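You operate a simulated robot arm through the tools that you are given. There is no shell and no other tool. Be economical: measure what you need, move in short steps, check, and stop when the job is done.

You run a simulated two-armed robot. Do the job below in one go: nothing can be reset, and whatever is moved stays where it is left.

TASK
Carry the set two column to the cradle with both hands, clamp it and brush its dust off.
Fine: lock the clamp before brushing; stand the brush back. Set down upright: red brush. What is to be rubbed or washed off counts as gone when no trace of it is left.

It is judged by the outcome, as a careful person would: the job done as asked, and still so three seconds after it is handed in. It fails if anything else is knocked over, pushed out of place, dropped, spilled or broken.

THE ROBOT
Two 7-joint arms with two-finger parallel grippers on one trunk, on a base that drives. Base frame: it is fixed to the floor where the robot stands at the start and does not move with it; the origin is under the middle of the robot, x ahead of it, y to its left, z up. Lengths are in mm, angles in rad, forces in N, time in s.
The left shoulder is at the start at [70, 133, 1323], the right one opposite. Places, roughly: cradle clamp [500, 200, 900]; seats of the cradle [600, 200, 800]. Payload 1.57 kg a hand.
The TCP of each hand is the grasp point between the finger pads, 30 mm short of the fingertips. In the tool frame z runs along the fingers and y along their closing line. The gripper opens to 80 mm. The fingers are 17 mm wide and 12 mm thick; the gripper's body (40 by 82 mm) begins 80 mm behind the TCP.
Orientation is that of the tool frame in the base frame, as a unit quaternion [w, x, y, z]. With the fingers straight down and closing along the base's y, the tool's x points along the base's -x, its y along +y and its z along -z.

THE INTERFACE
- The arms move only by the tool drive_tool. It takes "left_commands", "right_commands" or both (then of equal length, played together; a hand with none holds still); each is a list of rows, each a list of 3 entries, a list of its own where there are three numbers: the shift along the base's x, y, z in units of 150 mm (1.0 is 150 mm), then the turn, a rotation vector about the base's x, y, z in units of 60 degrees (1.0 is 60 degrees), then the closure, from 0 (fully open) to 1 (shut). In form: [[[x, y, z], [ax, ay, az], hand], ...]. A call has 1 to 20 rows; each row is the pose to reach, as a shift and turn from the pose commanded when the call began. A call with a number of a shift or a turn outside -1 to 1 is refused whole. Rows are played at 5 a second. More than 50 mm and 0.15 rad between two rows, or a gripper value outside its range, and nothing of the call is played. A pose out of reach is approached as far as the arm can. The call stops where the force on the tool passes 80 N (or 10 N more than at its start, if that is more) or the arm is blocked; 0.2 s more then pass. Each finger travels about 153 mm/s and halts on what it meets, pressing with about 43 N; the grip force reading is that of the motor and also rises with nothing between the fingers. The clock runs only during rows and for 0.2 s after the last one: add rows that repeat a pose to give the fingers time. It gives the time, the measured TCP pose, the force on the tool (base axes), the opening and the grip force at its end, in the units of the frame above (readings bear some noise), with the torque about the TCP (base axes, N m) and any sound that the robot's microphone picked up.
- Cameras (640 x 400 px; columns grow to the right, rows downward): "scene" is now at [134.4, -21, 1551]; the picture's right is [-0.24, -0.97, 0.00], its down [-0.56, 0.14, -0.82] and it looks along [0.80, -0.19, -0.57] (base axes); focal length 214 px, centre (320, 200). "left" rides on the left gripper at [72, 7, -122] in its tool frame; the picture's right is [-0.09, 1.00, 0.00], its down [-0.84, -0.08, -0.54] and it looks along [-0.54, -0.05, 0.84] (tool axes); focal length 238 px, centre (320, 200). "right" rides on the right gripper at [72, -7, -122] in its tool frame; the picture's right is [0.09, 1.00, 0.00], its down [-0.84, 0.08, -0.54] and it looks along [-0.54, 0.05, 0.84] (tool axes); focal length 238 px, centre (320, 200). There is no depth. A picture from a camera that has moved, and an enlarged one, comes with that camera's place and axes in the base frame and with its lens.
- capture(camera): a new picture of that camera. No time passes.
- move_column(by): slides the trunk up (or, below 0, down) by that many mm; the arms and the scene camera ride with it, the base frame stays. It gives what a move gives, with no picture.
- roll_base(legs): drives the robot by 1 to 6 legs, each [ahead, left, turn to the left] in mm, mm and rad, along the robot's own axes; the way and the turn of a leg run together, so that a leg with both is an arc; at most 1500 mm and 3.142 rad a leg. The arms and the cameras ride along, it lands a little off, and it stops where it bumps. It gives what a move gives.
- turn_head(pan, tilt): turns the head with the scene camera to pan (to the left, within 1.501 rad either way) and tilt (down, from -0.506 to 1.204), counted from straight ahead of the robot. It gives what a move gives.
- enlarge(camera, box): a new picture of the part [left, top, right, bottom] of that camera's present view, enlarged. No time passes.
- job_done(): hands the job in; it is judged then, once.

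Go step by step. Nothing tells you exact positions but the pictures and the camera data: compare them with the known pose of the tool, close in by small moves and look again before you grip or let go. The budget is 120 turns and 88 pictures, counting those below and the enlarged ones. Unless the task says otherwise, let go and move clear before handing in, and close with one line.

The tools are called by a JSON object that holds its "api" and its "payload". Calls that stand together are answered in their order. drive_tool: Moves the arms, as the interface text tells. Its arguments: {"type":"object","properties":{"left_commands":{"type":"array"},"right_commands":{"type":"array"}},"required":[]} The other tools are called the same way: move_column (by) slides the trunk up or down; roll_base (legs) drives the base; turn_head (pan, tilt) turns the head that bears the scene camera; capture (camera) takes a picture; enlarge (camera, box) takes an enlarged picture of a part of a camera's view; job_done () hands the job in.

At the start:

```text
t: 0.0
left_tool_pos: [329.2, -18.0, 1431.4]
left_tcp_rot: [0.0, -0.001, 1.0, -0.001]
left_contact_force: [-1.0, 0.7, -0.4]
left_torque: [-0.02, 0.03, 0.0]
left_gripper_width: 80.1
left_finger_force: 0.1
right_tool_pos: [382.7, -311.3, 1463.9]
right_tcp_rot: [0.001, 0.001, 1.0, 0.0]
right_contact_force: [0.6, 0.4, 0.3]
right_torque: [0.0, 0.01, 0.01]
right_gripper_width: 80.2
right_finger_force: 0.0
trunk travel left (down, up): [-897.0, 43.0]
robot x, y, heading: [-1.8, -1.2, -0.001]
head pan, tilt: [-0.237, 0.611]
```

scene: 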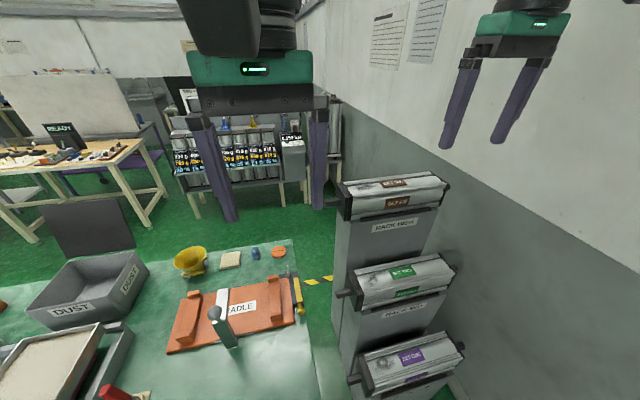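
right: 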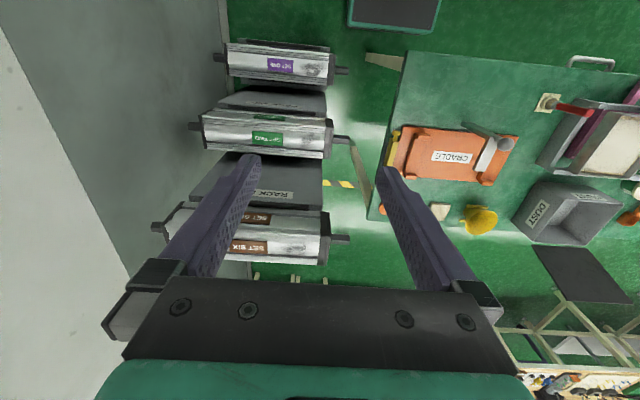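
left: 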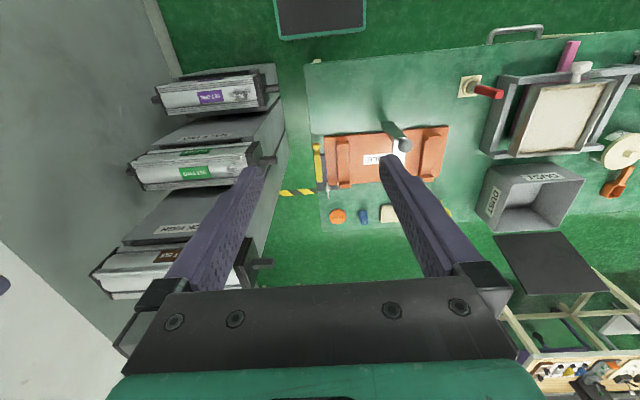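

I see a stepped rack on the right with three columns (brown, green, purple labels) and a table with an orange cradle, a lever clamp and a red brush. I'll enlarge views to read the labels and locate things.

{"api": "enlarge", "payload": {"camera": "scene", "box": [320, 160, 480, 400]}}

{"api": "enlarge", "payload": {"camera": "scene", "box": [80, 230, 320, 400]}}

{"api": "enlarge", "payload": {"camera": "left", "box": [80, 60, 320, 300]}}

```text
1.67 times, centred on (400, 280) of scene
camera zoom: at [134.4, -21.0, 1551.0], right [-0.24, -0.97, 0.0], down [-0.56, 0.14, -0.82], along [0.8, -0.19, -0.57], focal length 358 px, centre (187, 67)
```

zoom: 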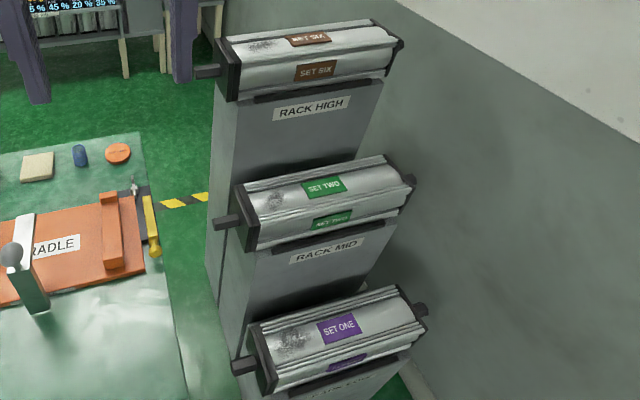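

```text
2.35 times, centred on (200, 315) of scene
camera zoom: at [134.4, -21.0, 1551.0], right [-0.24, -0.97, 0.0], down [-0.56, 0.14, -0.82], along [0.8, -0.19, -0.57], focal length 505 px, centre (602, -71)
```

zoom: 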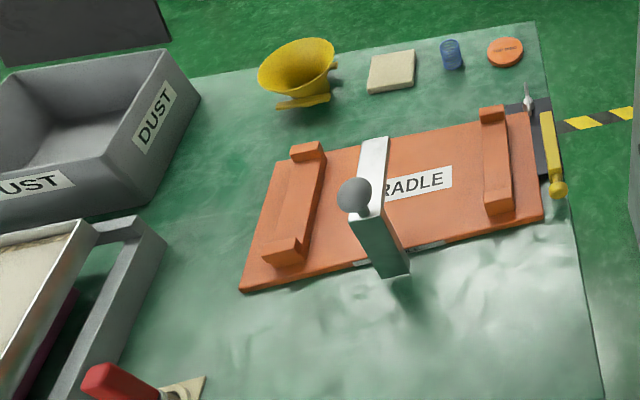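

```text
1.67 times, centred on (200, 180) of left
camera zoom: at [257.9, -10.6, 1553.9], right [0.09, 1.0, 0.0], down [0.84, -0.08, 0.54], along [0.54, -0.05, -0.84], focal length 397 px, centre (520, 233)
```

zoom: 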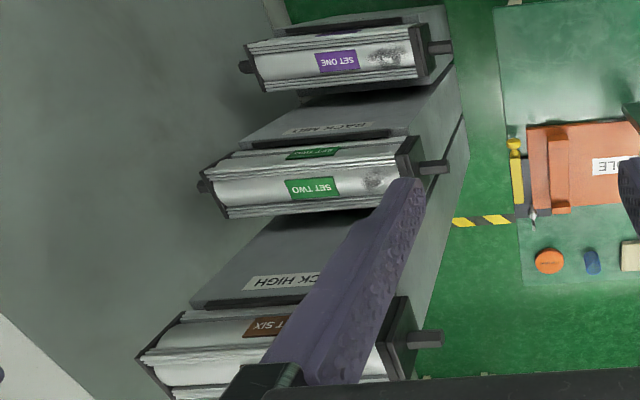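

The green-labelled column is "SET TWO", on RACK MID. I'll look closer at the cradle/clamp, the brush and the rack by turning the head.

{"api": "turn_head", "payload": {"pan": 0.35, "tilt": 0.95}}

{"api": "capture", "payload": {"camera": "scene"}}

{"api": "enlarge", "payload": {"camera": "scene", "box": [240, 60, 480, 210]}}

```text
t: 1.0
left_tool_pos: [330.2, -18.3, 1431.5]
left_tcp_rot: [0.0, -0.001, 1.0, 0.0]
left_contact_force: [0.9, -0.1, 0.6]
left_torque: [0.01, -0.01, 0.0]
left_gripper_width: 80.0
left_finger_force: 0.0
right_tool_pos: [382.7, -311.4, 1465.4]
right_tcp_rot: [0.001, 0.001, 1.0, 0.0]
right_contact_force: [0.3, -0.2, -0.3]
right_torque: [-0.02, -0.02, 0.03]
right_gripper_width: 79.7
right_finger_force: 0.1
trunk travel left (down, up): [-897.0, 43.0]
robot x, y, heading: [1.6, -0.1, -0.001]
head pan, tilt: [0.351, 0.949]
```

```text
81 pictures are left
camera scene: at [117.1, 24.6, 1523.5], right [0.34, -0.94, 0.0], down [-0.76, -0.28, -0.58], along [0.55, 0.2, -0.81], focal length 214 px, centre (320, 200)
```

scene: 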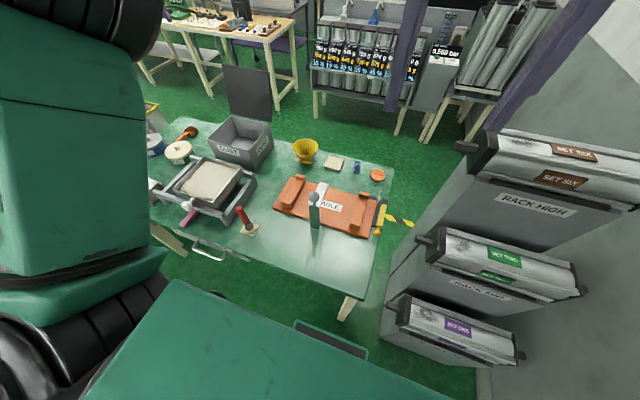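

```text
2.67 times, centred on (360, 135) of scene
camera zoom: at [117.1, 24.6, 1523.5], right [0.34, -0.94, 0.0], down [-0.76, -0.28, -0.58], along [0.55, 0.2, -0.81], focal length 572 px, centre (213, 373)
```

zoom: 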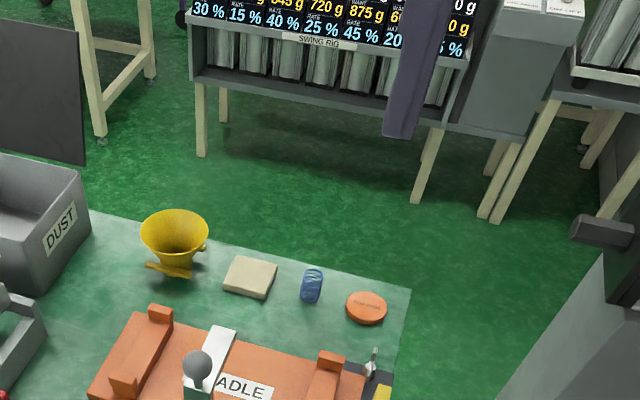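

Set two's pin tips look to be at about [565,-192,808] and [560,-698,808], lying along y. I'll bring the left hand camera over the cradle to understand the clamp and see the brush.

{"api": "drive_tool", "payload": {"left_commands": [[[0, 0.2, -0.2], [0, 0, 0], 0], [[0, 0.4, -0.4], [0, 0, 0], 0], [[0, 0.6, -0.6], [0, 0, 0], 0], [[0, 0.8, -0.8], [0, 0, 0], 0], [[0, 1, -1], [0, 0, 0], 0], [[0, 1, -1], [0, 0, 0], 0]]}}

{"api": "capture", "payload": {"camera": "left"}}

{"api": "turn_head", "payload": {"pan": 0.3, "tilt": 0.75}}

{"api": "enlarge", "payload": {"camera": "left", "box": [220, 100, 460, 250]}}

```text
t: 2.4
left_tool_pos: [329.0, 133.8, 1282.3]
left_tcp_rot: [0.002, -0.001, 1.0, -0.001]
left_contact_force: [-1.1, 0.3, 0.3]
left_torque: [-0.02, -0.01, -0.01]
left_gripper_width: 79.9
left_finger_force: 0.1
right_tool_pos: [382.1, -312.7, 1463.8]
right_tcp_rot: [0.001, 0.001, 1.0, 0.001]
right_contact_force: [0.6, -0.5, 0.2]
right_torque: [0.02, -0.01, 0.01]
right_gripper_width: 79.9
right_finger_force: 0.1
trunk travel left (down, up): [-897.0, 43.0]
robot x, y, heading: [0.9, 1.9, 0.001]
head pan, tilt: [0.351, 0.949]
```

```text
79 pictures are left
camera left: at [257.2, 140.5, 1404.6], right [0.09, 1.0, 0.0], down [0.84, -0.08, 0.54], along [0.54, -0.05, -0.84], focal length 238 px, centre (320, 200)
```

left: 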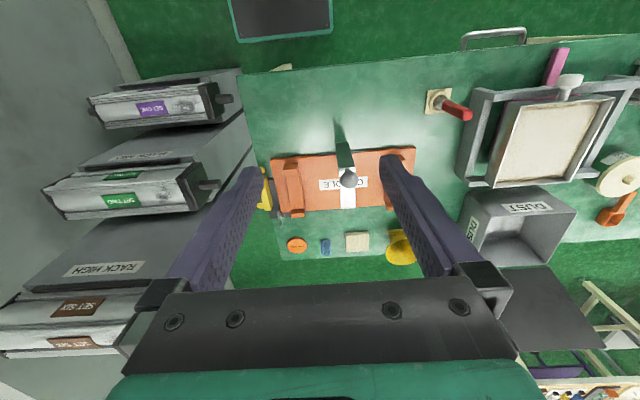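

```text
t: 3.1
left_tool_pos: [329.1, 133.3, 1282.7]
left_tcp_rot: [0.0, -0.001, 1.0, -0.001]
left_contact_force: [0.6, 0.1, -0.1]
left_torque: [-0.01, -0.05, -0.01]
left_gripper_width: 80.0
left_finger_force: 0.1
right_tool_pos: [382.6, -312.6, 1463.8]
right_tcp_rot: [0.002, 0.001, 1.0, 0.001]
right_contact_force: [-0.2, -0.5, 0.3]
right_torque: [0.0, 0.02, 0.04]
right_gripper_width: 80.0
right_finger_force: 0.1
trunk travel left (down, up): [-897.0, 43.0]
robot x, y, heading: [0.7, -0.5, -0.003]
head pan, tilt: [0.3, 0.75]
```

```text
2.67 times, centred on (340, 175) of left
camera zoom: at [257.5, 140.3, 1404.9], right [0.09, 1.0, 0.0], down [0.84, -0.08, 0.54], along [0.54, -0.05, -0.84], focal length 636 px, centre (267, 267)
```

zoom: 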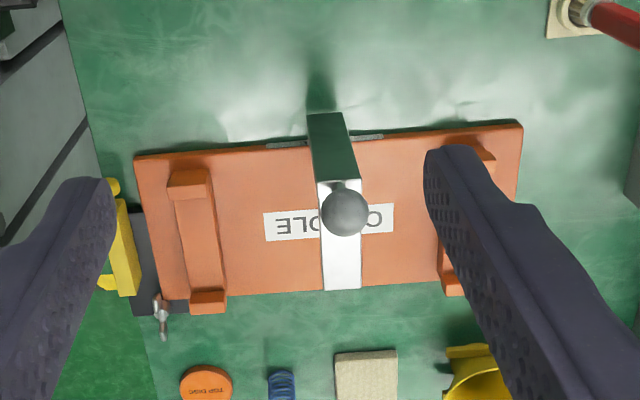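

The clamp seems to be a post at [478,177] with a ball on top at z≈996 and an arm; I need a side view. I'll move the left hand aside and lower the trunk to look more horizontally.

{"api": "drive_tool", "payload": {"left_commands": [[[0, 0.25, 0.2], [0, 0, 0], 0], [[0, 0.5, 0.4], [0, 0, 0], 0], [[0, 0.75, 0.6], [0, 0, 0], 0], [[0, 1, 0.8], [0, 0, 0], 0], [[0, 1, 1], [0, 0, 0], 0]]}}

{"api": "move_column", "payload": {"by": -400}}

{"api": "turn_head", "payload": {"pan": 0.25, "tilt": 0.45}}

{"api": "capture", "payload": {"camera": "scene"}}

```text
t: 4.3
left_tool_pos: [352.9, 269.4, 1417.7]
left_tcp_rot: [0.0, 0.0, 1.0, -0.001]
left_contact_force: [0.9, 0.6, 0.4]
left_torque: [0.02, 0.01, 0.02]
left_gripper_width: 79.9
left_finger_force: 0.1
left hand out of reach, approached as far as the arm can: row 4, 5
right_tool_pos: [384.6, -313.2, 1463.9]
right_tcp_rot: [0.0, 0.001, 1.0, 0.001]
right_contact_force: [1.1, 0.3, -0.4]
right_torque: [0.01, 0.02, 0.0]
right_gripper_width: 80.3
right_finger_force: 0.0
trunk travel left (down, up): [-897.0, 43.0]
robot x, y, heading: [-1.5, -1.4, 0.001]
head pan, tilt: [0.3, 0.75]
```

```text
t: 8.2
left_tool_pos: [352.1, 270.5, 1016.7]
left_tcp_rot: [0.0, 0.0, 1.0, -0.001]
left_contact_force: [0.9, -1.2, 0.7]
left_torque: [-0.01, 0.01, -0.02]
left_gripper_width: 80.1
left_finger_force: 0.0
right_tool_pos: [382.2, -309.9, 1064.8]
right_tcp_rot: [0.001, 0.001, 1.0, 0.0]
right_contact_force: [-0.2, 0.2, -1.0]
right_torque: [-0.01, -0.03, 0.02]
right_gripper_width: 79.9
right_finger_force: 0.1
trunk travel left (down, up): [-497.0, 443.0]
robot x, y, heading: [1.3, -3.3, -0.002]
head pan, tilt: [0.3, 0.75]
```

```text
t: 8.9
left_tool_pos: [351.8, 271.7, 1017.1]
left_tcp_rot: [0.001, -0.001, 1.0, -0.001]
left_contact_force: [0.4, 0.1, -0.2]
left_torque: [0.0, 0.0, 0.02]
left_gripper_width: 79.8
left_finger_force: 0.0
right_tool_pos: [382.8, -311.1, 1063.9]
right_tcp_rot: [0.001, 0.001, 1.0, 0.0]
right_contact_force: [-0.6, -0.5, -0.3]
right_torque: [0.0, 0.0, 0.01]
right_gripper_width: 79.9
right_finger_force: 0.0
trunk travel left (down, up): [-497.0, 443.0]
robot x, y, heading: [1.4, -0.4, 0.001]
head pan, tilt: [0.25, 0.45]
```

```text
77 pictures are left
camera scene: at [137.8, 22.5, 1165.4], right [0.25, -0.97, 0.0], down [-0.42, -0.11, -0.9], along [0.87, 0.22, -0.44], focal length 214 px, centre (320, 200)
```

scene: 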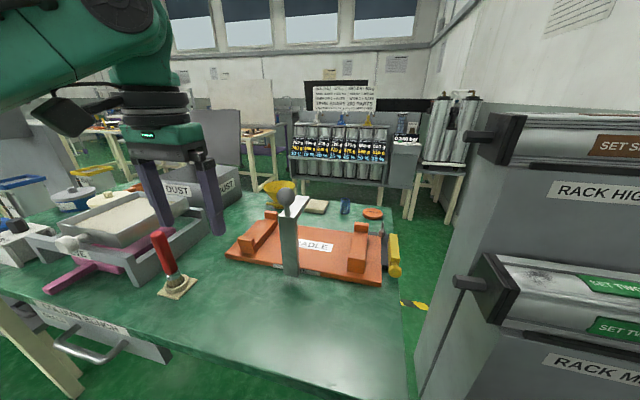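

{"api": "enlarge", "payload": {"camera": "scene", "box": [140, 165, 420, 305]}}

{"api": "enlarge", "payload": {"camera": "scene", "box": [230, 175, 350, 285]}}

{"api": "capture", "payload": {"camera": "right"}}

```text
2.29 times, centred on (280, 235) of scene
camera zoom: at [137.8, 22.5, 1165.4], right [0.25, -0.97, 0.0], down [-0.42, -0.11, -0.9], along [0.87, 0.22, -0.44], focal length 490 px, centre (411, 120)
```

zoom: 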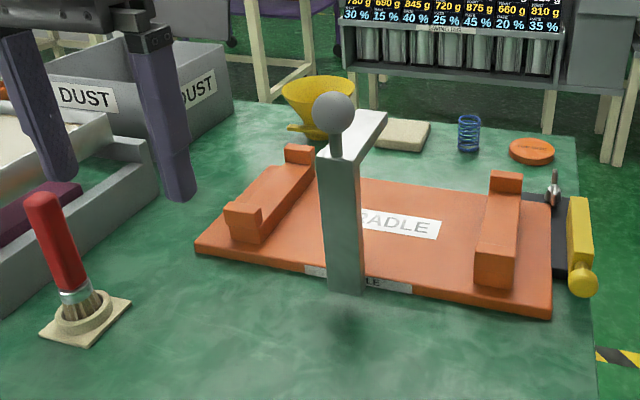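

```text
3.64 times, centred on (290, 230) of scene
camera zoom: at [137.8, 22.5, 1165.4], right [0.25, -0.97, 0.0], down [-0.42, -0.11, -0.9], along [0.87, 0.22, -0.44], focal length 780 px, centre (429, 91)
```

zoom: 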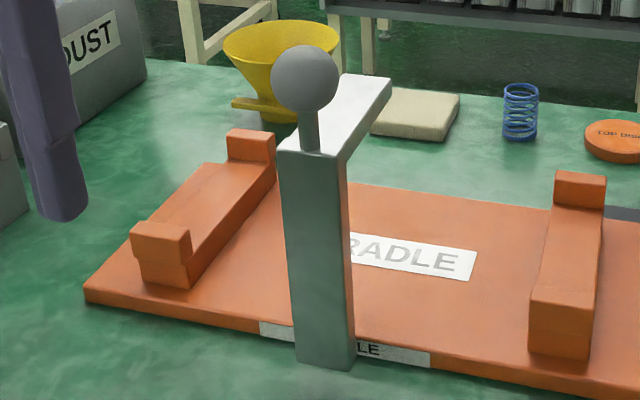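

```text
74 pictures are left
camera right: at [310.9, -317.4, 1186.1], right [-0.09, 1.0, 0.0], down [0.84, 0.08, 0.54], along [0.54, 0.05, -0.84], focal length 238 px, centre (320, 200)
```

right: 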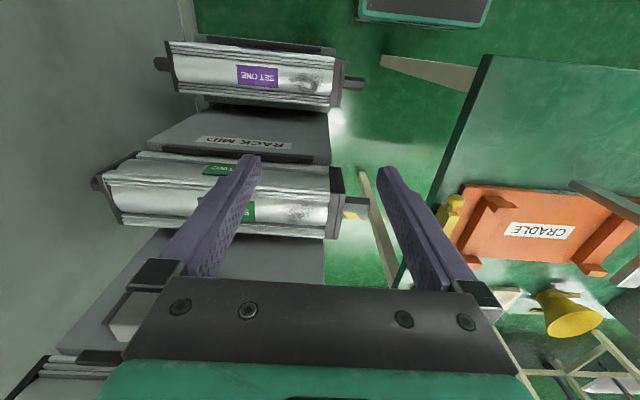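

The clamp is an L-shaped post (ball at ~[483,178,989], arm reaching to x≈579 at z≈947) in front of the cradle; the brush stands in a beige socket. Now a closer look at the column on the rack.

{"api": "turn_head", "payload": {"pan": -0.75, "tilt": 0.6}}

{"api": "capture", "payload": {"camera": "scene"}}

{"api": "enlarge", "payload": {"camera": "right", "box": [80, 130, 400, 290]}}

```text
t: 10.2
left_tool_pos: [351.7, 269.5, 1017.2]
left_tcp_rot: [0.0, -0.001, 1.0, -0.002]
left_contact_force: [-0.8, -0.2, 0.1]
left_torque: [-0.01, 0.02, 0.01]
left_gripper_width: 79.9
left_finger_force: 0.1
right_tool_pos: [382.6, -311.3, 1063.9]
right_tcp_rot: [0.001, 0.002, 1.0, 0.0]
right_contact_force: [-0.6, 0.6, 0.5]
right_torque: [-0.05, -0.01, -0.02]
right_gripper_width: 79.9
right_finger_force: 0.0
trunk travel left (down, up): [-497.0, 443.0]
robot x, y, heading: [1.4, -0.8, -0.001]
head pan, tilt: [-0.75, 0.6]
```

```text
73 pictures are left
camera scene: at [113.4, -60.4, 1151.9], right [-0.68, -0.73, 0.0], down [-0.41, 0.38, -0.83], along [0.6, -0.56, -0.56], focal length 214 px, centre (320, 200)
```

scene: 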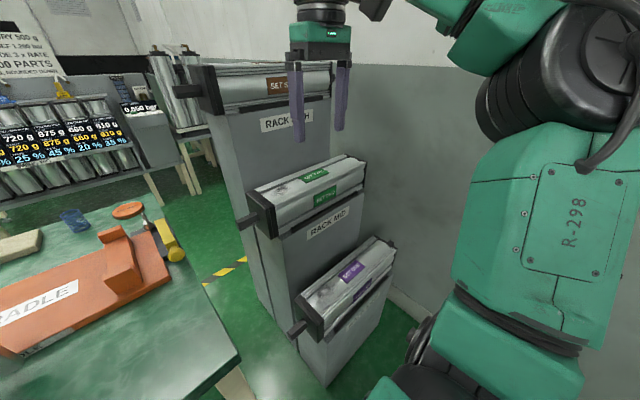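

```text
2.00 times, centred on (240, 210) of right
camera zoom: at [310.9, -317.4, 1186.1], right [-0.09, 1.0, 0.0], down [0.84, 0.08, 0.54], along [0.54, 0.05, -0.84], focal length 477 px, centre (480, 180)
```

zoom: 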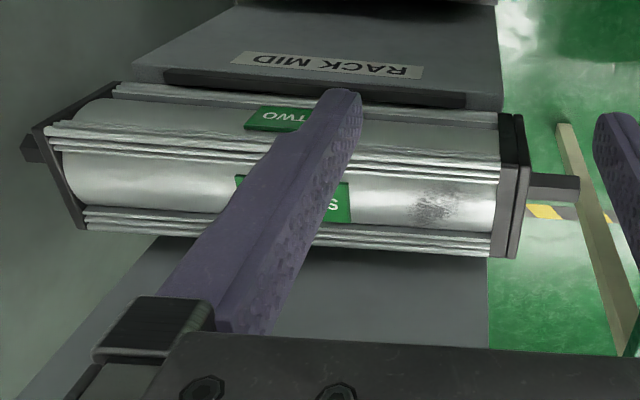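

{"api": "capture", "payload": {"camera": "left"}}

{"api": "enlarge", "payload": {"camera": "left", "box": [100, 60, 340, 260]}}

```text
71 pictures are left
camera left: at [280.1, 278.0, 1139.4], right [0.09, 1.0, 0.0], down [0.84, -0.08, 0.54], along [0.54, -0.05, -0.84], focal length 238 px, centre (320, 200)
```

left: 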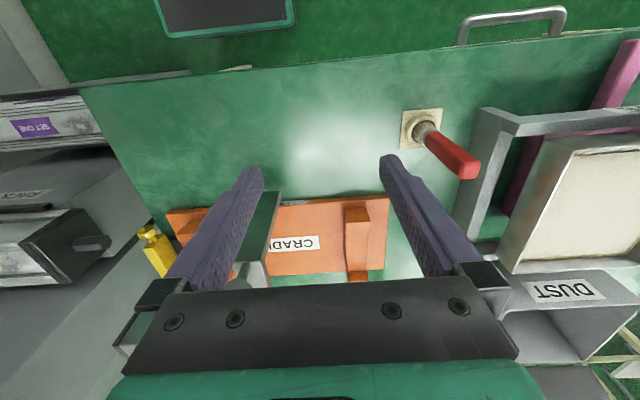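

```text
2.00 times, centred on (220, 160) of left
camera zoom: at [280.1, 278.0, 1139.4], right [0.09, 1.0, 0.0], down [0.84, -0.08, 0.54], along [0.54, -0.05, -0.84], focal length 477 px, centre (520, 280)
```

zoom: 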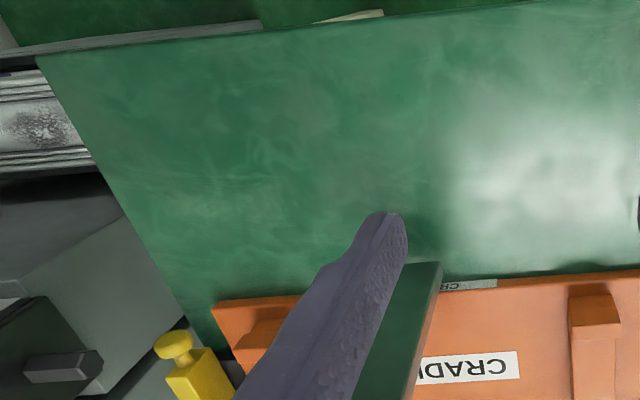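

I'll bring the left hand over the ball of the clamp, to feel how it moves (carefully).

{"api": "drive_tool", "payload": {"left_commands": [[[0, 0, 0.3], [0, 0, 0], 0], [[0.1, 0, 0.5], [0, 0, 0], 0], [[0.3, -0.16, 0.5], [0, 0, 0], 0], [[0.5, -0.32, 0.5], [0, 0, 0], 0], [[0.7, -0.47, 0.5], [0, 0, 0], 0], [[0.86, -0.6, 0.5], [0, 0, 0], 0], [[0.86, -0.6, 0.5], [0, 0, 0], 0]]}}

{"api": "capture", "payload": {"camera": "left"}}

{"api": "turn_head", "payload": {"pan": 0.25, "tilt": 0.45}}

{"api": "enlarge", "payload": {"camera": "scene", "box": [200, 130, 400, 290]}}

```text
t: 11.8
left_tool_pos: [460.7, 185.8, 1069.6]
left_tcp_rot: [0.001, -0.001, 1.0, -0.001]
left_contact_force: [-0.2, 0.4, 0.4]
left_torque: [0.01, -0.01, 0.0]
left_gripper_width: 80.1
left_finger_force: 0.0
left hand out of reach, approached as far as the arm can: row 1, 2, 4, 5, 6, 7
right_tool_pos: [382.8, -311.1, 1064.2]
right_tcp_rot: [0.001, 0.001, 1.0, -0.001]
right_contact_force: [-0.6, 0.4, 0.4]
right_torque: [0.0, 0.02, 0.0]
right_gripper_width: 79.8
right_finger_force: 0.1
trunk travel left (down, up): [-497.0, 443.0]
robot x, y, heading: [-1.1, -1.1, 0.001]
head pan, tilt: [-0.75, 0.6]
```

```text
69 pictures are left
camera left: at [389.2, 193.1, 1192.0], right [0.09, 1.0, 0.0], down [0.84, -0.08, 0.54], along [0.54, -0.05, -0.84], focal length 238 px, centre (320, 200)
```

left: 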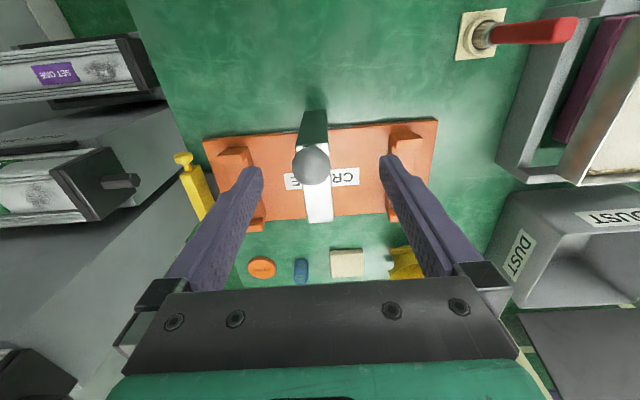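

```text
t: 13.1
left_tool_pos: [460.4, 186.6, 1070.3]
left_tcp_rot: [0.0, -0.001, 1.0, -0.002]
left_contact_force: [-0.2, -0.1, -1.0]
left_torque: [0.0, -0.04, 0.0]
left_gripper_width: 80.0
left_finger_force: 0.1
right_tool_pos: [383.5, -311.3, 1065.1]
right_tcp_rot: [0.001, 0.001, 1.0, 0.0]
right_contact_force: [-0.4, 0.8, -0.1]
right_torque: [-0.01, 0.02, 0.01]
right_gripper_width: 80.0
right_finger_force: 0.0
trunk travel left (down, up): [-497.0, 443.0]
robot x, y, heading: [-0.6, 0.3, -0.001]
head pan, tilt: [0.25, 0.45]
```

```text
2.50 times, centred on (300, 210) of scene
camera zoom: at [137.9, 22.4, 1165.4], right [0.25, -0.97, 0.0], down [-0.42, -0.11, -0.9], along [0.87, 0.22, -0.44], focal length 536 px, centre (370, 175)
```

zoom: 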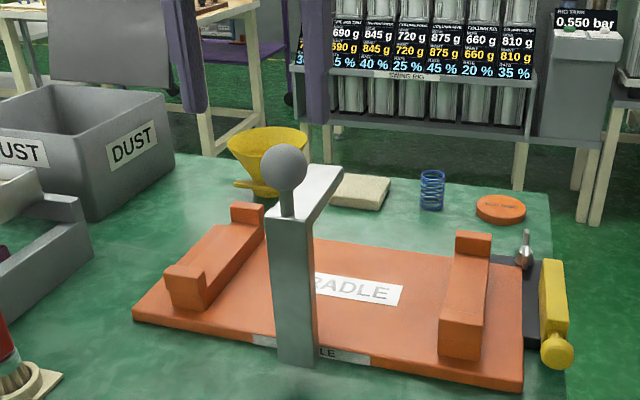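

Reach at this trunk height is short; I'll raise the trunk and then come down on the ball.

{"api": "move_column", "payload": {"by": 330}}

{"api": "drive_tool", "payload": {"left_commands": [[[0.02, -0.02, -0.33], [0, 0, 0], 0], [[0.05, -0.03, -0.66], [0, 0, 0], 0], [[0.1, -0.04, -0.98], [0, 0, 0], 0], [[0.14, -0.05, -1], [0, 0, 0], 0], [[0.14, -0.05, -1], [0, 0, 0], 0]]}}

{"api": "drive_tool", "payload": {"left_commands": [[[0, 0, -0.33], [0, 0, 0], 0], [[0, 0, -0.66], [0, 0, 0], 0], [[0, 0, -0.98], [0, 0, 0], 0], [[0, 0, -0.98], [0, 0, 0], 0]]}}

{"api": "capture", "payload": {"camera": "left"}}

```text
t: 16.3
left_tool_pos: [460.7, 185.4, 1399.6]
left_tcp_rot: [0.0, -0.001, 1.0, -0.001]
left_contact_force: [0.6, -0.2, 0.2]
left_torque: [0.01, 0.01, -0.02]
left_gripper_width: 79.9
left_finger_force: 0.1
right_tool_pos: [382.9, -311.1, 1394.2]
right_tcp_rot: [0.001, 0.001, 1.0, 0.0]
right_contact_force: [-0.4, 0.6, 0.9]
right_torque: [-0.03, 0.0, 0.01]
right_gripper_width: 80.1
right_finger_force: 0.1
trunk travel left (down, up): [-827.0, 113.0]
robot x, y, heading: [1.3, -1.0, 0.003]
head pan, tilt: [0.25, 0.45]
```

```text
t: 17.5
left_tool_pos: [482.4, 179.9, 1251.2]
left_tcp_rot: [0.001, -0.002, 1.0, 0.0]
left_contact_force: [0.6, 0.9, -0.2]
left_torque: [0.02, 0.0, -0.02]
left_gripper_width: 80.1
left_finger_force: 0.1
right_tool_pos: [380.7, -310.9, 1394.9]
right_tcp_rot: [0.001, 0.001, 1.0, 0.0]
right_contact_force: [-0.2, -0.8, 0.3]
right_torque: [0.03, -0.02, -0.01]
right_gripper_width: 80.2
right_finger_force: 0.0
trunk travel left (down, up): [-827.0, 113.0]
robot x, y, heading: [2.3, 0.9, 0.003]
head pan, tilt: [0.25, 0.45]
```

```text
t: 18.5
left_tool_pos: [482.9, 177.5, 1103.6]
left_tcp_rot: [0.001, -0.002, 1.0, -0.001]
left_contact_force: [0.7, -0.1, -0.6]
left_torque: [0.02, 0.01, -0.03]
left_gripper_width: 79.9
left_finger_force: 0.1
right_tool_pos: [382.4, -311.4, 1395.1]
right_tcp_rot: [0.0, 0.001, 1.0, 0.0]
right_contact_force: [-0.7, -0.4, 0.1]
right_torque: [-0.01, 0.01, -0.01]
right_gripper_width: 80.0
right_finger_force: 0.1
trunk travel left (down, up): [-827.0, 113.0]
robot x, y, heading: [0.3, -2.0, 0.002]
head pan, tilt: [0.25, 0.45]
```

```text
67 pictures are left
camera left: at [410.5, 184.2, 1224.9], right [0.09, 1.0, 0.0], down [0.84, -0.08, 0.54], along [0.54, -0.05, -0.84], focal length 238 px, centre (320, 200)
```

left: 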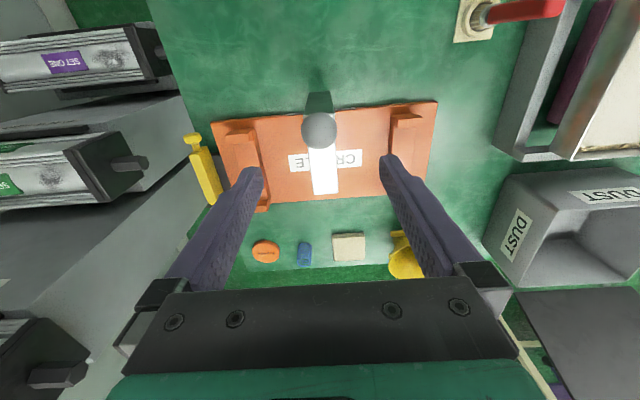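

Ball is right below the TCP at [479,177]. I descend to it and grip.

{"api": "drive_tool", "payload": {"left_commands": [[[-0.01, 0, -0.33], [0, 0, 0], 0], [[-0.02, 0, -0.6], [0, 0, 0], 0], [[-0.02, 0, -0.73], [0, 0, 0], 0], [[-0.02, 0, -0.73], [0, 0, 0], 0.5], [[-0.02, 0, -0.73], [0, 0, 0], 0.7], [[-0.02, 0, -0.73], [0, 0, 0], 0.7]]}}

{"api": "enlarge", "payload": {"camera": "scene", "box": [200, 230, 400, 400]}}

```text
t: 19.9
left_tool_pos: [479.6, 176.5, 992.5]
left_tcp_rot: [0.001, 0.001, 1.0, -0.001]
left_contact_force: [0.1, -3.7, -4.4]
left_torque: [-0.16, -0.48, -0.15]
left_gripper_width: 35.3
left_finger_force: 42.3
right_tool_pos: [382.1, -311.7, 1393.7]
right_tcp_rot: [0.001, 0.0, 1.0, 0.001]
right_contact_force: [0.4, -0.4, -0.2]
right_torque: [0.0, 0.04, 0.01]
right_gripper_width: 79.9
right_finger_force: 0.0
trunk travel left (down, up): [-827.0, 113.0]
robot x, y, heading: [-2.9, -3.4, -0.001]
head pan, tilt: [0.25, 0.45]
```

```text
2.35 times, centred on (300, 315) of scene
camera zoom: at [138.1, 21.2, 1495.4], right [0.25, -0.97, 0.0], down [-0.42, -0.11, -0.9], along [0.87, 0.22, -0.44], focal length 505 px, centre (367, -71)
```

zoom: 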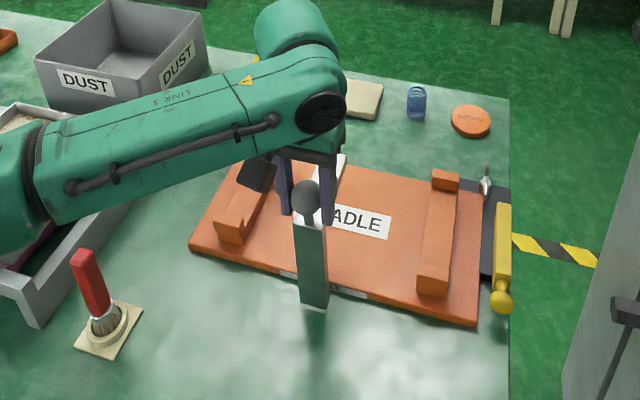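

Gripped the ball (35 mm). Small test pull toward -x.

{"api": "drive_tool", "payload": {"left_commands": [[[-0.03, 0, 0], [0, 0, 0], 0.7], [[-0.06, 0, 0], [0, 0, 0], 0.7], [[-0.08, 0, 0], [0, 0, 0], 0.7]]}}

```text
t: 20.7
left_tool_pos: [469.2, 176.1, 993.0]
left_tcp_rot: [-0.001, -0.001, 1.0, 0.0]
left_contact_force: [6.6, -8.2, -0.9]
left_torque: [-0.11, -1.1, 0.02]
left_gripper_width: 35.4
left_finger_force: 42.2
right_tool_pos: [384.3, -313.9, 1392.5]
right_tcp_rot: [-0.002, 0.001, 1.0, 0.0]
right_contact_force: [-0.1, -0.5, 0.7]
right_torque: [0.01, 0.03, 0.01]
right_gripper_width: 80.1
right_finger_force: 0.0
trunk travel left (down, up): [-827.0, 113.0]
robot x, y, heading: [2.4, 1.0, 0.002]
head pan, tilt: [0.25, 0.45]
```

{"api": "drive_tool", "payload": {"left_commands": [[[-0.06, 0, 0], [0, 0, 0], 0.7], [[-0.12, 0, 0], [0, 0, 0], 0.7], [[-0.18, 0, 0], [0, 0, 0], 0.7]]}}

{"api": "capture", "payload": {"camera": "left"}}

{"api": "enlarge", "payload": {"camera": "scene", "box": [200, 230, 400, 400]}}

```text
t: 21.5
left_tool_pos: [443.1, 175.3, 991.7]
left_tcp_rot: [-0.003, -0.001, 1.0, 0.0]
left_contact_force: [8.7, -11.8, -13.9]
left_torque: [0.03, -0.96, -0.04]
left_gripper_width: 35.2
left_finger_force: 42.8
right_tool_pos: [388.1, -313.5, 1391.7]
right_tcp_rot: [-0.001, 0.001, 1.0, 0.002]
right_contact_force: [0.6, -1.3, 0.0]
right_torque: [-0.01, 0.03, -0.01]
right_gripper_width: 79.8
right_finger_force: 0.1
trunk travel left (down, up): [-827.0, 113.0]
robot x, y, heading: [-1.6, 1.3, -0.002]
head pan, tilt: [0.25, 0.45]
```

```text
65 pictures are left
camera left: at [371.5, 183.2, 1113.8], right [0.09, 1.0, 0.0], down [0.84, -0.08, 0.54], along [0.54, -0.05, -0.84], focal length 238 px, centre (320, 200)
```

left: 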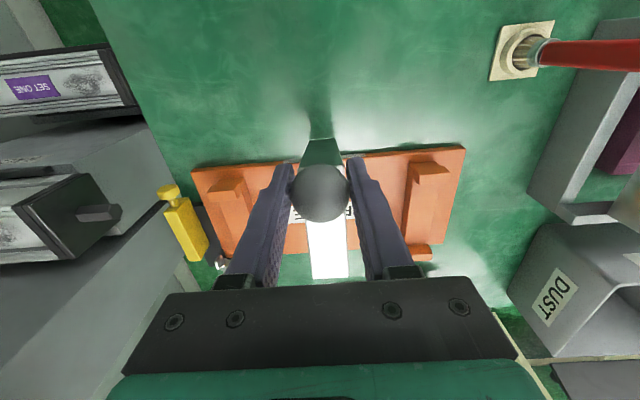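

```text
2.35 times, centred on (300, 315) of scene
camera zoom: at [143.1, 19.1, 1494.7], right [0.25, -0.97, 0.0], down [-0.43, -0.11, -0.9], along [0.87, 0.22, -0.44], focal length 505 px, centre (367, -71)
```

zoom: 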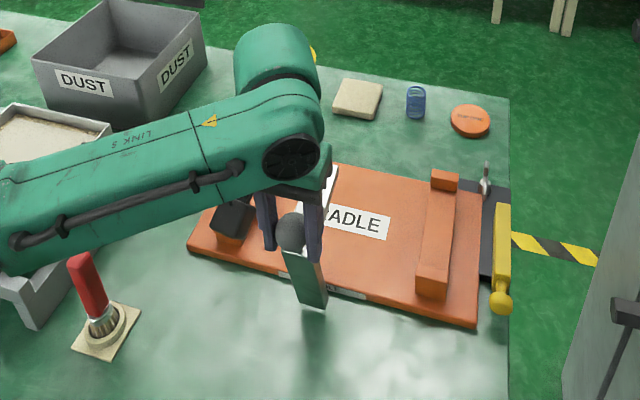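

The clamp is a hinge about y at the post's foot: pulling the ball toward me opens it. I follow the arc further.

{"api": "drive_tool", "payload": {"left_commands": [[[-0.05, 0, -0.015], [0, 0, 0], 0.7], [[-0.107, 0, -0.033], [0, 0, 0], 0.7], [[-0.16, 0, -0.05], [0, 0, 0], 0.7], [[-0.22, 0, -0.067], [0, 0, 0], 0.7], [[-0.28, 0, -0.09], [0, 0, 0], 0.7], [[-0.333, 0, -0.113], [0, 0, 0], 0.7], [[-0.38, 0, -0.14], [0, 0, 0], 0.7], [[-0.433, 0, -0.173], [0, 0, 0], 0.7]]}}

{"api": "enlarge", "payload": {"camera": "scene", "box": [200, 230, 400, 400]}}

```text
t: 23.3
left_tool_pos: [376.2, 175.4, 966.4]
left_tcp_rot: [0.0, -0.001, 1.0, 0.0]
left_contact_force: [4.6, -3.7, 5.0]
left_torque: [-0.03, -1.23, 0.05]
left_gripper_width: 35.1
left_finger_force: 41.9
right_tool_pos: [382.2, -311.8, 1393.8]
right_tcp_rot: [0.0, 0.001, 1.0, 0.001]
right_contact_force: [0.5, -0.1, 0.3]
right_torque: [0.0, 0.01, -0.02]
right_gripper_width: 80.1
right_finger_force: 0.1
trunk travel left (down, up): [-827.0, 113.0]
robot x, y, heading: [3.1, 4.3, -0.002]
head pan, tilt: [0.25, 0.45]
```

```text
2.35 times, centred on (300, 315) of scene
camera zoom: at [138.3, 21.1, 1495.5], right [0.25, -0.97, 0.0], down [-0.42, -0.11, -0.9], along [0.87, 0.22, -0.44], focal length 505 px, centre (367, -71)
```

zoom: 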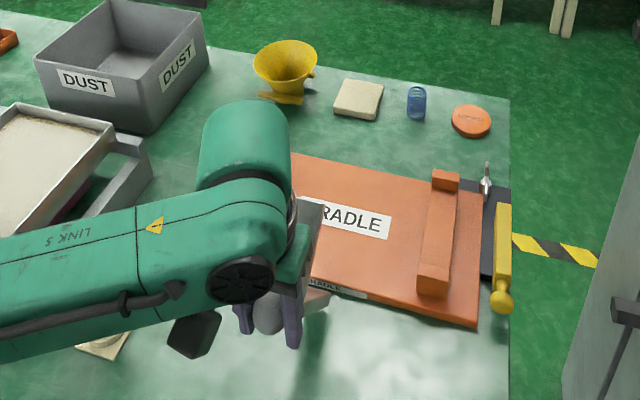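

{"api": "drive_tool", "payload": {"left_commands": [[[-0.05, 0, -0.035], [0, 0, 0], 0.7], [[-0.1, 0, -0.07], [0, 0, 0], 0.7], [[-0.145, 0, -0.105], [0, 0, 0], 0.7], [[-0.193, 0, -0.14], [0, 0, 0], 0.7], [[-0.237, 0, -0.18], [0, 0, 0], 0.7], [[-0.28, 0, -0.22], [0, 0, 0], 0.7], [[-0.32, 0, -0.265], [0, 0, 0], 0.7], [[-0.36, 0, -0.31], [0, 0, 0], 0.7]]}}

{"api": "capture", "payload": {"camera": "left"}}

```text
t: 25.1
left_tool_pos: [314.8, 177.1, 918.4]
left_tcp_rot: [-0.009, 0.0, 1.0, 0.003]
left_contact_force: [-1.2, -0.1, -0.8]
left_torque: [-0.01, -0.06, 0.01]
left_gripper_width: 18.6
left_finger_force: 0.1
right_tool_pos: [381.5, -313.6, 1393.6]
right_tcp_rot: [0.001, 0.001, 1.0, 0.001]
right_contact_force: [-1.4, 0.4, 0.3]
right_torque: [0.03, 0.01, 0.01]
right_gripper_width: 80.1
right_finger_force: 0.1
trunk travel left (down, up): [-827.0, 113.0]
robot x, y, heading: [-4.6, -0.9, -0.0]
head pan, tilt: [0.25, 0.45]
```

```text
62 pictures are left
camera left: at [245.2, 184.1, 1041.7], right [0.09, 1.0, 0.0], down [0.85, -0.08, 0.53], along [0.53, -0.05, -0.85], focal length 238 px, centre (320, 200)
```

left: 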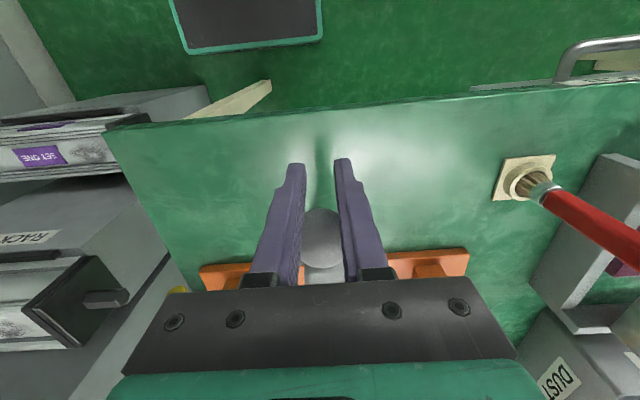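

The clamp has swung back about 45° and the ball slipped free at its stop. I open the fingers, rise clear, and check it stays open.

{"api": "drive_tool", "payload": {"left_commands": [[[0, 0, 0], [0, 0, 0], 0], [[0, 0, 0], [0, 0, 0], 0], [[0, 0, 0], [0, 0, 0], 0], [[0, 0, 0.3], [0, 0, 0], 0], [[0, 0, 0.6], [0, 0, 0], 0], [[0, 0.1, 0.9], [0, 0, 0], 0], [[0, 0.4, 1], [0, 0, 0], 0], [[0, 0.7, 1], [0, 0, 0], 0]]}}

{"api": "turn_head", "payload": {"pan": 0.25, "tilt": 0.75}}

{"api": "capture", "payload": {"camera": "scene"}}

```text
t: 26.9
left_tool_pos: [325.1, 286.5, 1072.7]
left_tcp_rot: [0.0, 0.001, 1.0, -0.002]
left_contact_force: [-0.6, 0.5, -1.1]
left_torque: [-0.08, -0.02, 0.0]
left_gripper_width: 80.0
left_finger_force: 0.2
left hand out of reach, approached as far as the arm can: row 5, 6, 7, 8
right_tool_pos: [379.7, -308.2, 1395.9]
right_tcp_rot: [0.002, 0.001, 1.0, 0.0]
right_contact_force: [-0.1, 0.4, -0.4]
right_torque: [-0.03, 0.0, 0.0]
right_gripper_width: 80.0
right_finger_force: 0.0
trunk travel left (down, up): [-827.0, 113.0]
robot x, y, heading: [4.4, 0.6, -0.001]
head pan, tilt: [0.25, 0.45]
```

```text
t: 27.7
left_tool_pos: [328.4, 284.8, 1072.6]
left_tcp_rot: [0.0, -0.001, 1.0, -0.002]
left_contact_force: [0.5, 0.2, 0.2]
left_torque: [0.02, 0.0, 0.04]
left_gripper_width: 79.8
left_finger_force: 0.1
right_tool_pos: [382.6, -311.4, 1393.6]
right_tcp_rot: [0.001, 0.001, 1.0, 0.0]
right_contact_force: [0.6, -0.8, -0.2]
right_torque: [0.0, 0.0, 0.01]
right_gripper_width: 79.8
right_finger_force: 0.1
trunk travel left (down, up): [-827.0, 113.0]
robot x, y, heading: [-0.3, 2.3, 0.004]
head pan, tilt: [0.25, 0.75]
```

```text
61 pictures are left
camera scene: at [129.2, 20.4, 1469.1], right [0.25, -0.97, 0.0], down [-0.66, -0.17, -0.73], along [0.71, 0.18, -0.68], focal length 214 px, centre (320, 200)
```

scene: 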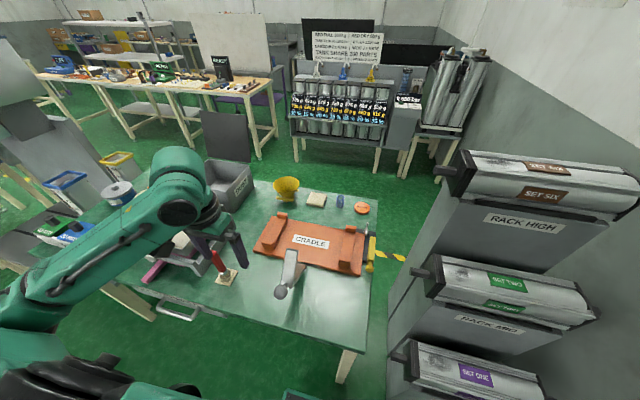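

{"api": "enlarge", "payload": {"camera": "scene", "box": [240, 200, 390, 310]}}

```text
3.64 times, centred on (315, 255) of scene
camera zoom: at [129.2, 20.4, 1469.1], right [0.25, -0.97, 0.0], down [-0.66, -0.17, -0.73], along [0.71, 0.18, -0.68], focal length 780 px, centre (338, 0)
```

zoom: 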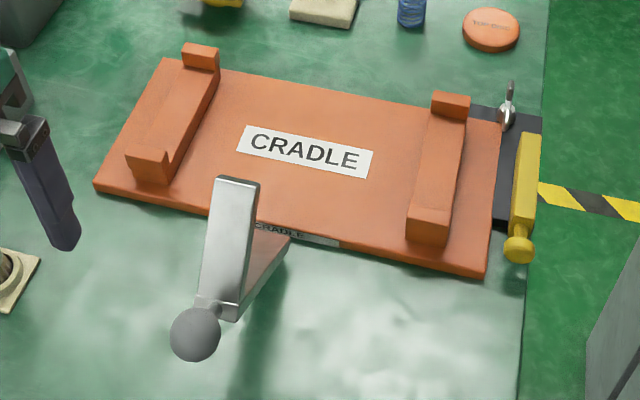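

Clamp is open with the ball out of the way. The seats' channel is around x 557–658, y-centre ≈180. Next I turn both hands 90° (fingers closing along x) to take the pins, and lower the right hand.

{"api": "drive_tool", "payload": {"left_commands": [[[0.05, -0.1, 0], [0, 0, -0.125], 0], [[0.1, -0.2, 0], [0, 0, -0.25], 0], [[0.15, -0.3, 0], [0, 0, -0.375], 0], [[0.2, -0.4, 0], [0, 0, -0.5], 0], [[0.25, -0.5, 0], [0, 0, -0.625], 0], [[0.3, -0.6, 0], [0, 0, -0.75], 0], [[0.33, -0.7, 0], [0, 0, -0.75], 0]], "right_commands": [[[0, 0, -0.15], [0, 0, 0.125], 0], [[0, 0, -0.3], [0, 0, 0.25], 0], [[0, 0, -0.45], [0, 0, 0.375], 0], [[0, 0, -0.6], [0, 0, 0.5], 0], [[0, 0, -0.75], [0, 0, 0.625], 0], [[0, 0, -0.9], [0, 0, 0.75], 0], [[0, 0, -1], [0, 0, 0.75], 0]]}}

{"api": "drive_tool", "payload": {"left_commands": [[[0.05, 0, 0], [0, 0, -0.125], 0], [[0.1, 0, 0], [0, 0, -0.25], 0], [[0.15, 0, 0], [0, 0, -0.375], 0], [[0.2, 0, 0], [0, 0, -0.5], 0], [[0.2, 0, 0], [0, 0, -0.625], 0], [[0.2, 0, 0], [0, 0, -0.75], 0], [[0.2, 0, 0], [0, 0, -0.75], 0]], "right_commands": [[[0, 0.04, -0.15], [0, 0, 0.125], 0], [[0, 0.08, -0.3], [0, 0, 0.25], 0], [[0, 0.12, -0.45], [0, 0, 0.375], 0], [[0, 0.16, -0.6], [0, 0, 0.5], 0], [[0, 0.18, -0.75], [0, 0, 0.625], 0], [[0, 0.19, -0.9], [0, 0, 0.75], 0], [[0, 0.19, -1], [0, 0, 0.75], 0]]}}

```text
t: 29.3
left_tool_pos: [377.6, 179.5, 1070.5]
left_tcp_rot: [-0.001, 0.383, 0.924, 0.0]
left_contact_force: [0.1, 0.2, 0.6]
left_torque: [-0.01, -0.03, 0.0]
left_gripper_width: 79.8
left_finger_force: 0.1
right_tool_pos: [383.2, -311.4, 1244.7]
right_tcp_rot: [0.0, -0.384, 0.924, 0.001]
right_contact_force: [0.1, 0.6, -0.3]
right_torque: [-0.01, -0.01, 0.02]
right_gripper_width: 79.7
right_finger_force: 0.1
trunk travel left (down, up): [-827.0, 113.0]
robot x, y, heading: [-0.6, 3.4, 0.001]
head pan, tilt: [0.25, 0.75]
```

```text
t: 30.9
left_tool_pos: [406.6, 180.6, 1069.3]
left_tcp_rot: [-0.001, 0.707, 0.707, -0.001]
left_contact_force: [-0.2, 0.4, -0.6]
left_torque: [0.02, 0.02, 0.01]
left_gripper_width: 80.0
left_finger_force: 0.1
right_tool_pos: [382.5, -283.0, 1095.5]
right_tcp_rot: [0.001, -0.707, 0.707, 0.001]
right_contact_force: [0.5, 0.3, 0.1]
right_torque: [-0.01, -0.01, -0.03]
right_gripper_width: 79.8
right_finger_force: 0.1
trunk travel left (down, up): [-827.0, 113.0]
robot x, y, heading: [-1.1, -4.6, 0.003]
head pan, tilt: [0.25, 0.75]
```

{"api": "roll_base", "payload": {"legs": [[0, -400, 0]]}}

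{"api": "capture", "payload": {"camera": "left"}}

{"api": "capture", "payload": {"camera": "right"}}

```text
t: 33.4
left_tool_pos: [404.6, -167.6, 1066.0]
left_tcp_rot: [0.009, 0.707, 0.707, -0.011]
left_contact_force: [0.7, -0.6, -0.1]
left_torque: [0.01, 0.02, -0.01]
left_gripper_width: 80.1
left_finger_force: 0.0
right_tool_pos: [380.7, -629.4, 1102.3]
right_tcp_rot: [-0.008, -0.706, 0.708, -0.008]
right_contact_force: [0.3, 0.4, -0.2]
right_torque: [0.0, 0.03, -0.01]
right_gripper_width: 80.1
right_finger_force: 0.1
trunk travel left (down, up): [-827.0, 113.0]
robot x, y, heading: [-1.4, -373.1, -0.001]
head pan, tilt: [0.25, 0.75]
stopped in leg 1: the robot was blocked; the commanded pose is now the measured one
```

```text
59 pictures are left
camera left: at [412.2, -92.2, 1185.7], right [1.0, -0.09, 0.0], down [-0.07, -0.82, 0.57], along [-0.05, -0.56, -0.82], focal length 238 px, centre (320, 200)
```

left: 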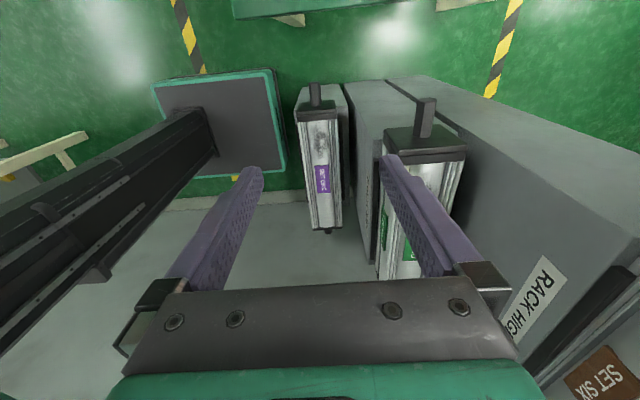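

```text
58 pictures are left
camera right: at [388.3, -698.6, 1225.1], right [-1.0, -0.09, 0.0], down [-0.07, 0.85, 0.52], along [-0.05, 0.52, -0.85], focal length 238 px, centre (320, 200)
```

right: 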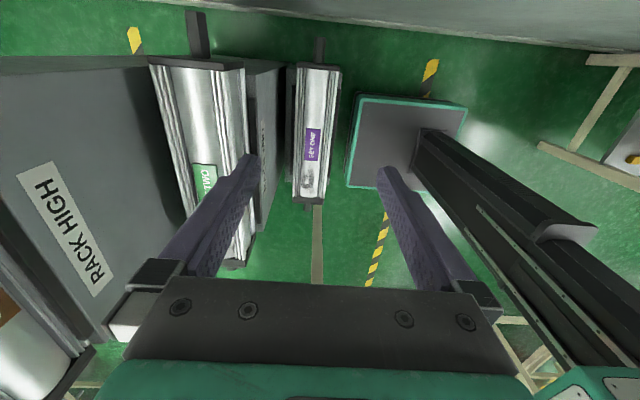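

The base bumped something slightly short of target; I'll back off 15 mm and look around.

{"api": "roll_base", "payload": {"legs": [[0, 15, 0]]}}

{"api": "turn_head", "payload": {"pan": -1.2, "tilt": 0.8}}

{"api": "capture", "payload": {"camera": "scene"}}

```text
t: 34.2
left_tool_pos: [405.6, -165.4, 1067.3]
left_tcp_rot: [0.005, 0.707, 0.707, -0.008]
left_contact_force: [-0.8, 1.5, 0.3]
left_torque: [-0.03, 0.04, -0.02]
left_gripper_width: 80.0
left_finger_force: 0.1
right_tool_pos: [381.2, -628.2, 1100.2]
right_tcp_rot: [-0.005, -0.705, 0.709, -0.004]
right_contact_force: [-0.2, -1.0, 0.2]
right_torque: [0.02, -0.02, 0.0]
right_gripper_width: 79.9
right_finger_force: 0.0
trunk travel left (down, up): [-827.0, 113.0]
robot x, y, heading: [1.4, -359.0, -0.003]
head pan, tilt: [0.25, 0.75]
```

```text
t: 35.7
left_tool_pos: [405.1, -165.1, 1067.6]
left_tcp_rot: [0.006, 0.707, 0.707, -0.007]
left_contact_force: [-0.5, -0.2, 0.7]
left_torque: [-0.01, 0.01, 0.02]
left_gripper_width: 80.0
left_finger_force: 0.1
right_tool_pos: [381.3, -628.0, 1098.8]
right_tcp_rot: [-0.005, -0.705, 0.709, -0.005]
right_contact_force: [-0.3, 0.5, 0.4]
right_torque: [0.02, -0.03, 0.0]
right_gripper_width: 79.9
right_finger_force: 0.0
trunk travel left (down, up): [-827.0, 113.0]
robot x, y, heading: [0.7, -363.7, -0.004]
head pan, tilt: [-1.201, 0.799]
```

```text
57 pictures are left
camera scene: at [77.2, -413.7, 1466.1], right [-0.93, -0.36, 0.01], down [-0.26, 0.66, -0.71], along [0.25, -0.66, -0.71], focal length 214 px, centre (320, 200)
```

scene: 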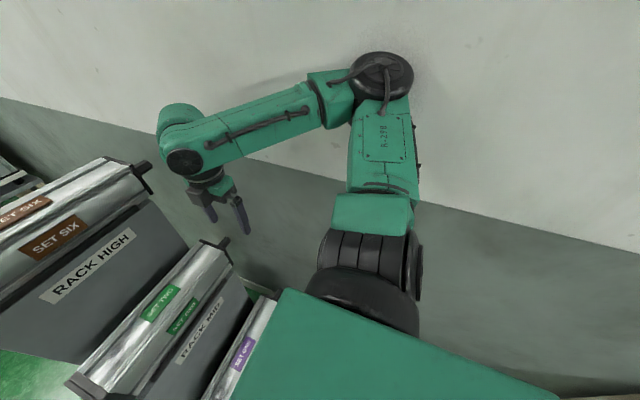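

The right elbow is against the wall. I back off, stretch both hands forward and down (which draws the elbows in), then see.

{"api": "roll_base", "payload": {"legs": [[0, 40, 0]]}}

{"api": "drive_tool", "payload": {"left_commands": [[[0.25, 0, 0], [0, 0, 0], 0], [[0.5, 0, 0], [0, 0, 0], 0], [[0.75, 0, -0.1], [0, 0, 0], 0], [[0.95, 0, -0.2], [0, 0, 0], 0], [[0.95, 0, -0.4], [0, 0, 0], 0], [[0.95, 0, -0.4], [0, 0, 0], 0]], "right_commands": [[[0.25, 0, 0], [0, 0, 0], 0], [[0.5, 0, 0], [0, 0, 0], 0], [[0.75, 0, -0.15], [0, 0, 0], 0], [[1, 0, -0.3], [0, 0, 0], 0], [[1, 0, -0.6], [0, 0, 0], 0], [[1, 0, -0.6], [0, 0, 0], 0]]}}

{"api": "capture", "payload": {"camera": "scene"}}

```text
t: 36.6
left_tool_pos: [406.1, -147.1, 1072.2]
left_tcp_rot: [-0.003, 0.707, 0.707, 0.001]
left_contact_force: [0.7, -0.1, 0.6]
left_torque: [0.02, 0.04, 0.0]
left_gripper_width: 80.1
left_finger_force: 0.1
right_tool_pos: [379.5, -608.8, 1092.3]
right_tcp_rot: [0.003, -0.705, 0.709, 0.004]
right_contact_force: [-0.1, -1.3, -0.1]
right_torque: [0.07, -0.03, -0.03]
right_gripper_width: 80.2
right_finger_force: 0.0
trunk travel left (down, up): [-827.0, 113.0]
robot x, y, heading: [-0.1, -320.0, -0.001]
head pan, tilt: [-1.201, 0.799]
```

```text
t: 38.0
left_tool_pos: [548.0, -144.0, 1011.7]
left_tcp_rot: [0.001, 0.707, 0.707, 0.0]
left_contact_force: [1.1, 0.6, 0.2]
left_torque: [0.0, 0.04, -0.01]
left_gripper_width: 79.9
left_finger_force: 0.0
right_tool_pos: [529.3, -605.2, 1002.4]
right_tcp_rot: [0.002, -0.705, 0.709, 0.002]
right_contact_force: [-0.1, -0.6, -0.6]
right_torque: [0.02, -0.01, 0.01]
right_gripper_width: 80.0
right_finger_force: 0.1
trunk travel left (down, up): [-827.0, 113.0]
robot x, y, heading: [-2.2, -319.7, -0.006]
head pan, tilt: [-1.201, 0.799]
```

```text
56 pictures are left
camera scene: at [75.4, -397.3, 1465.1], right [-0.93, -0.36, 0.0], down [-0.26, 0.67, -0.7], along [0.25, -0.65, -0.72], focal length 214 px, centre (320, 200)
```

scene: 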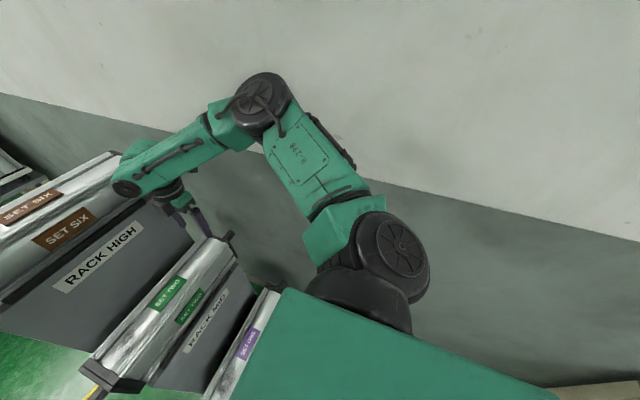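

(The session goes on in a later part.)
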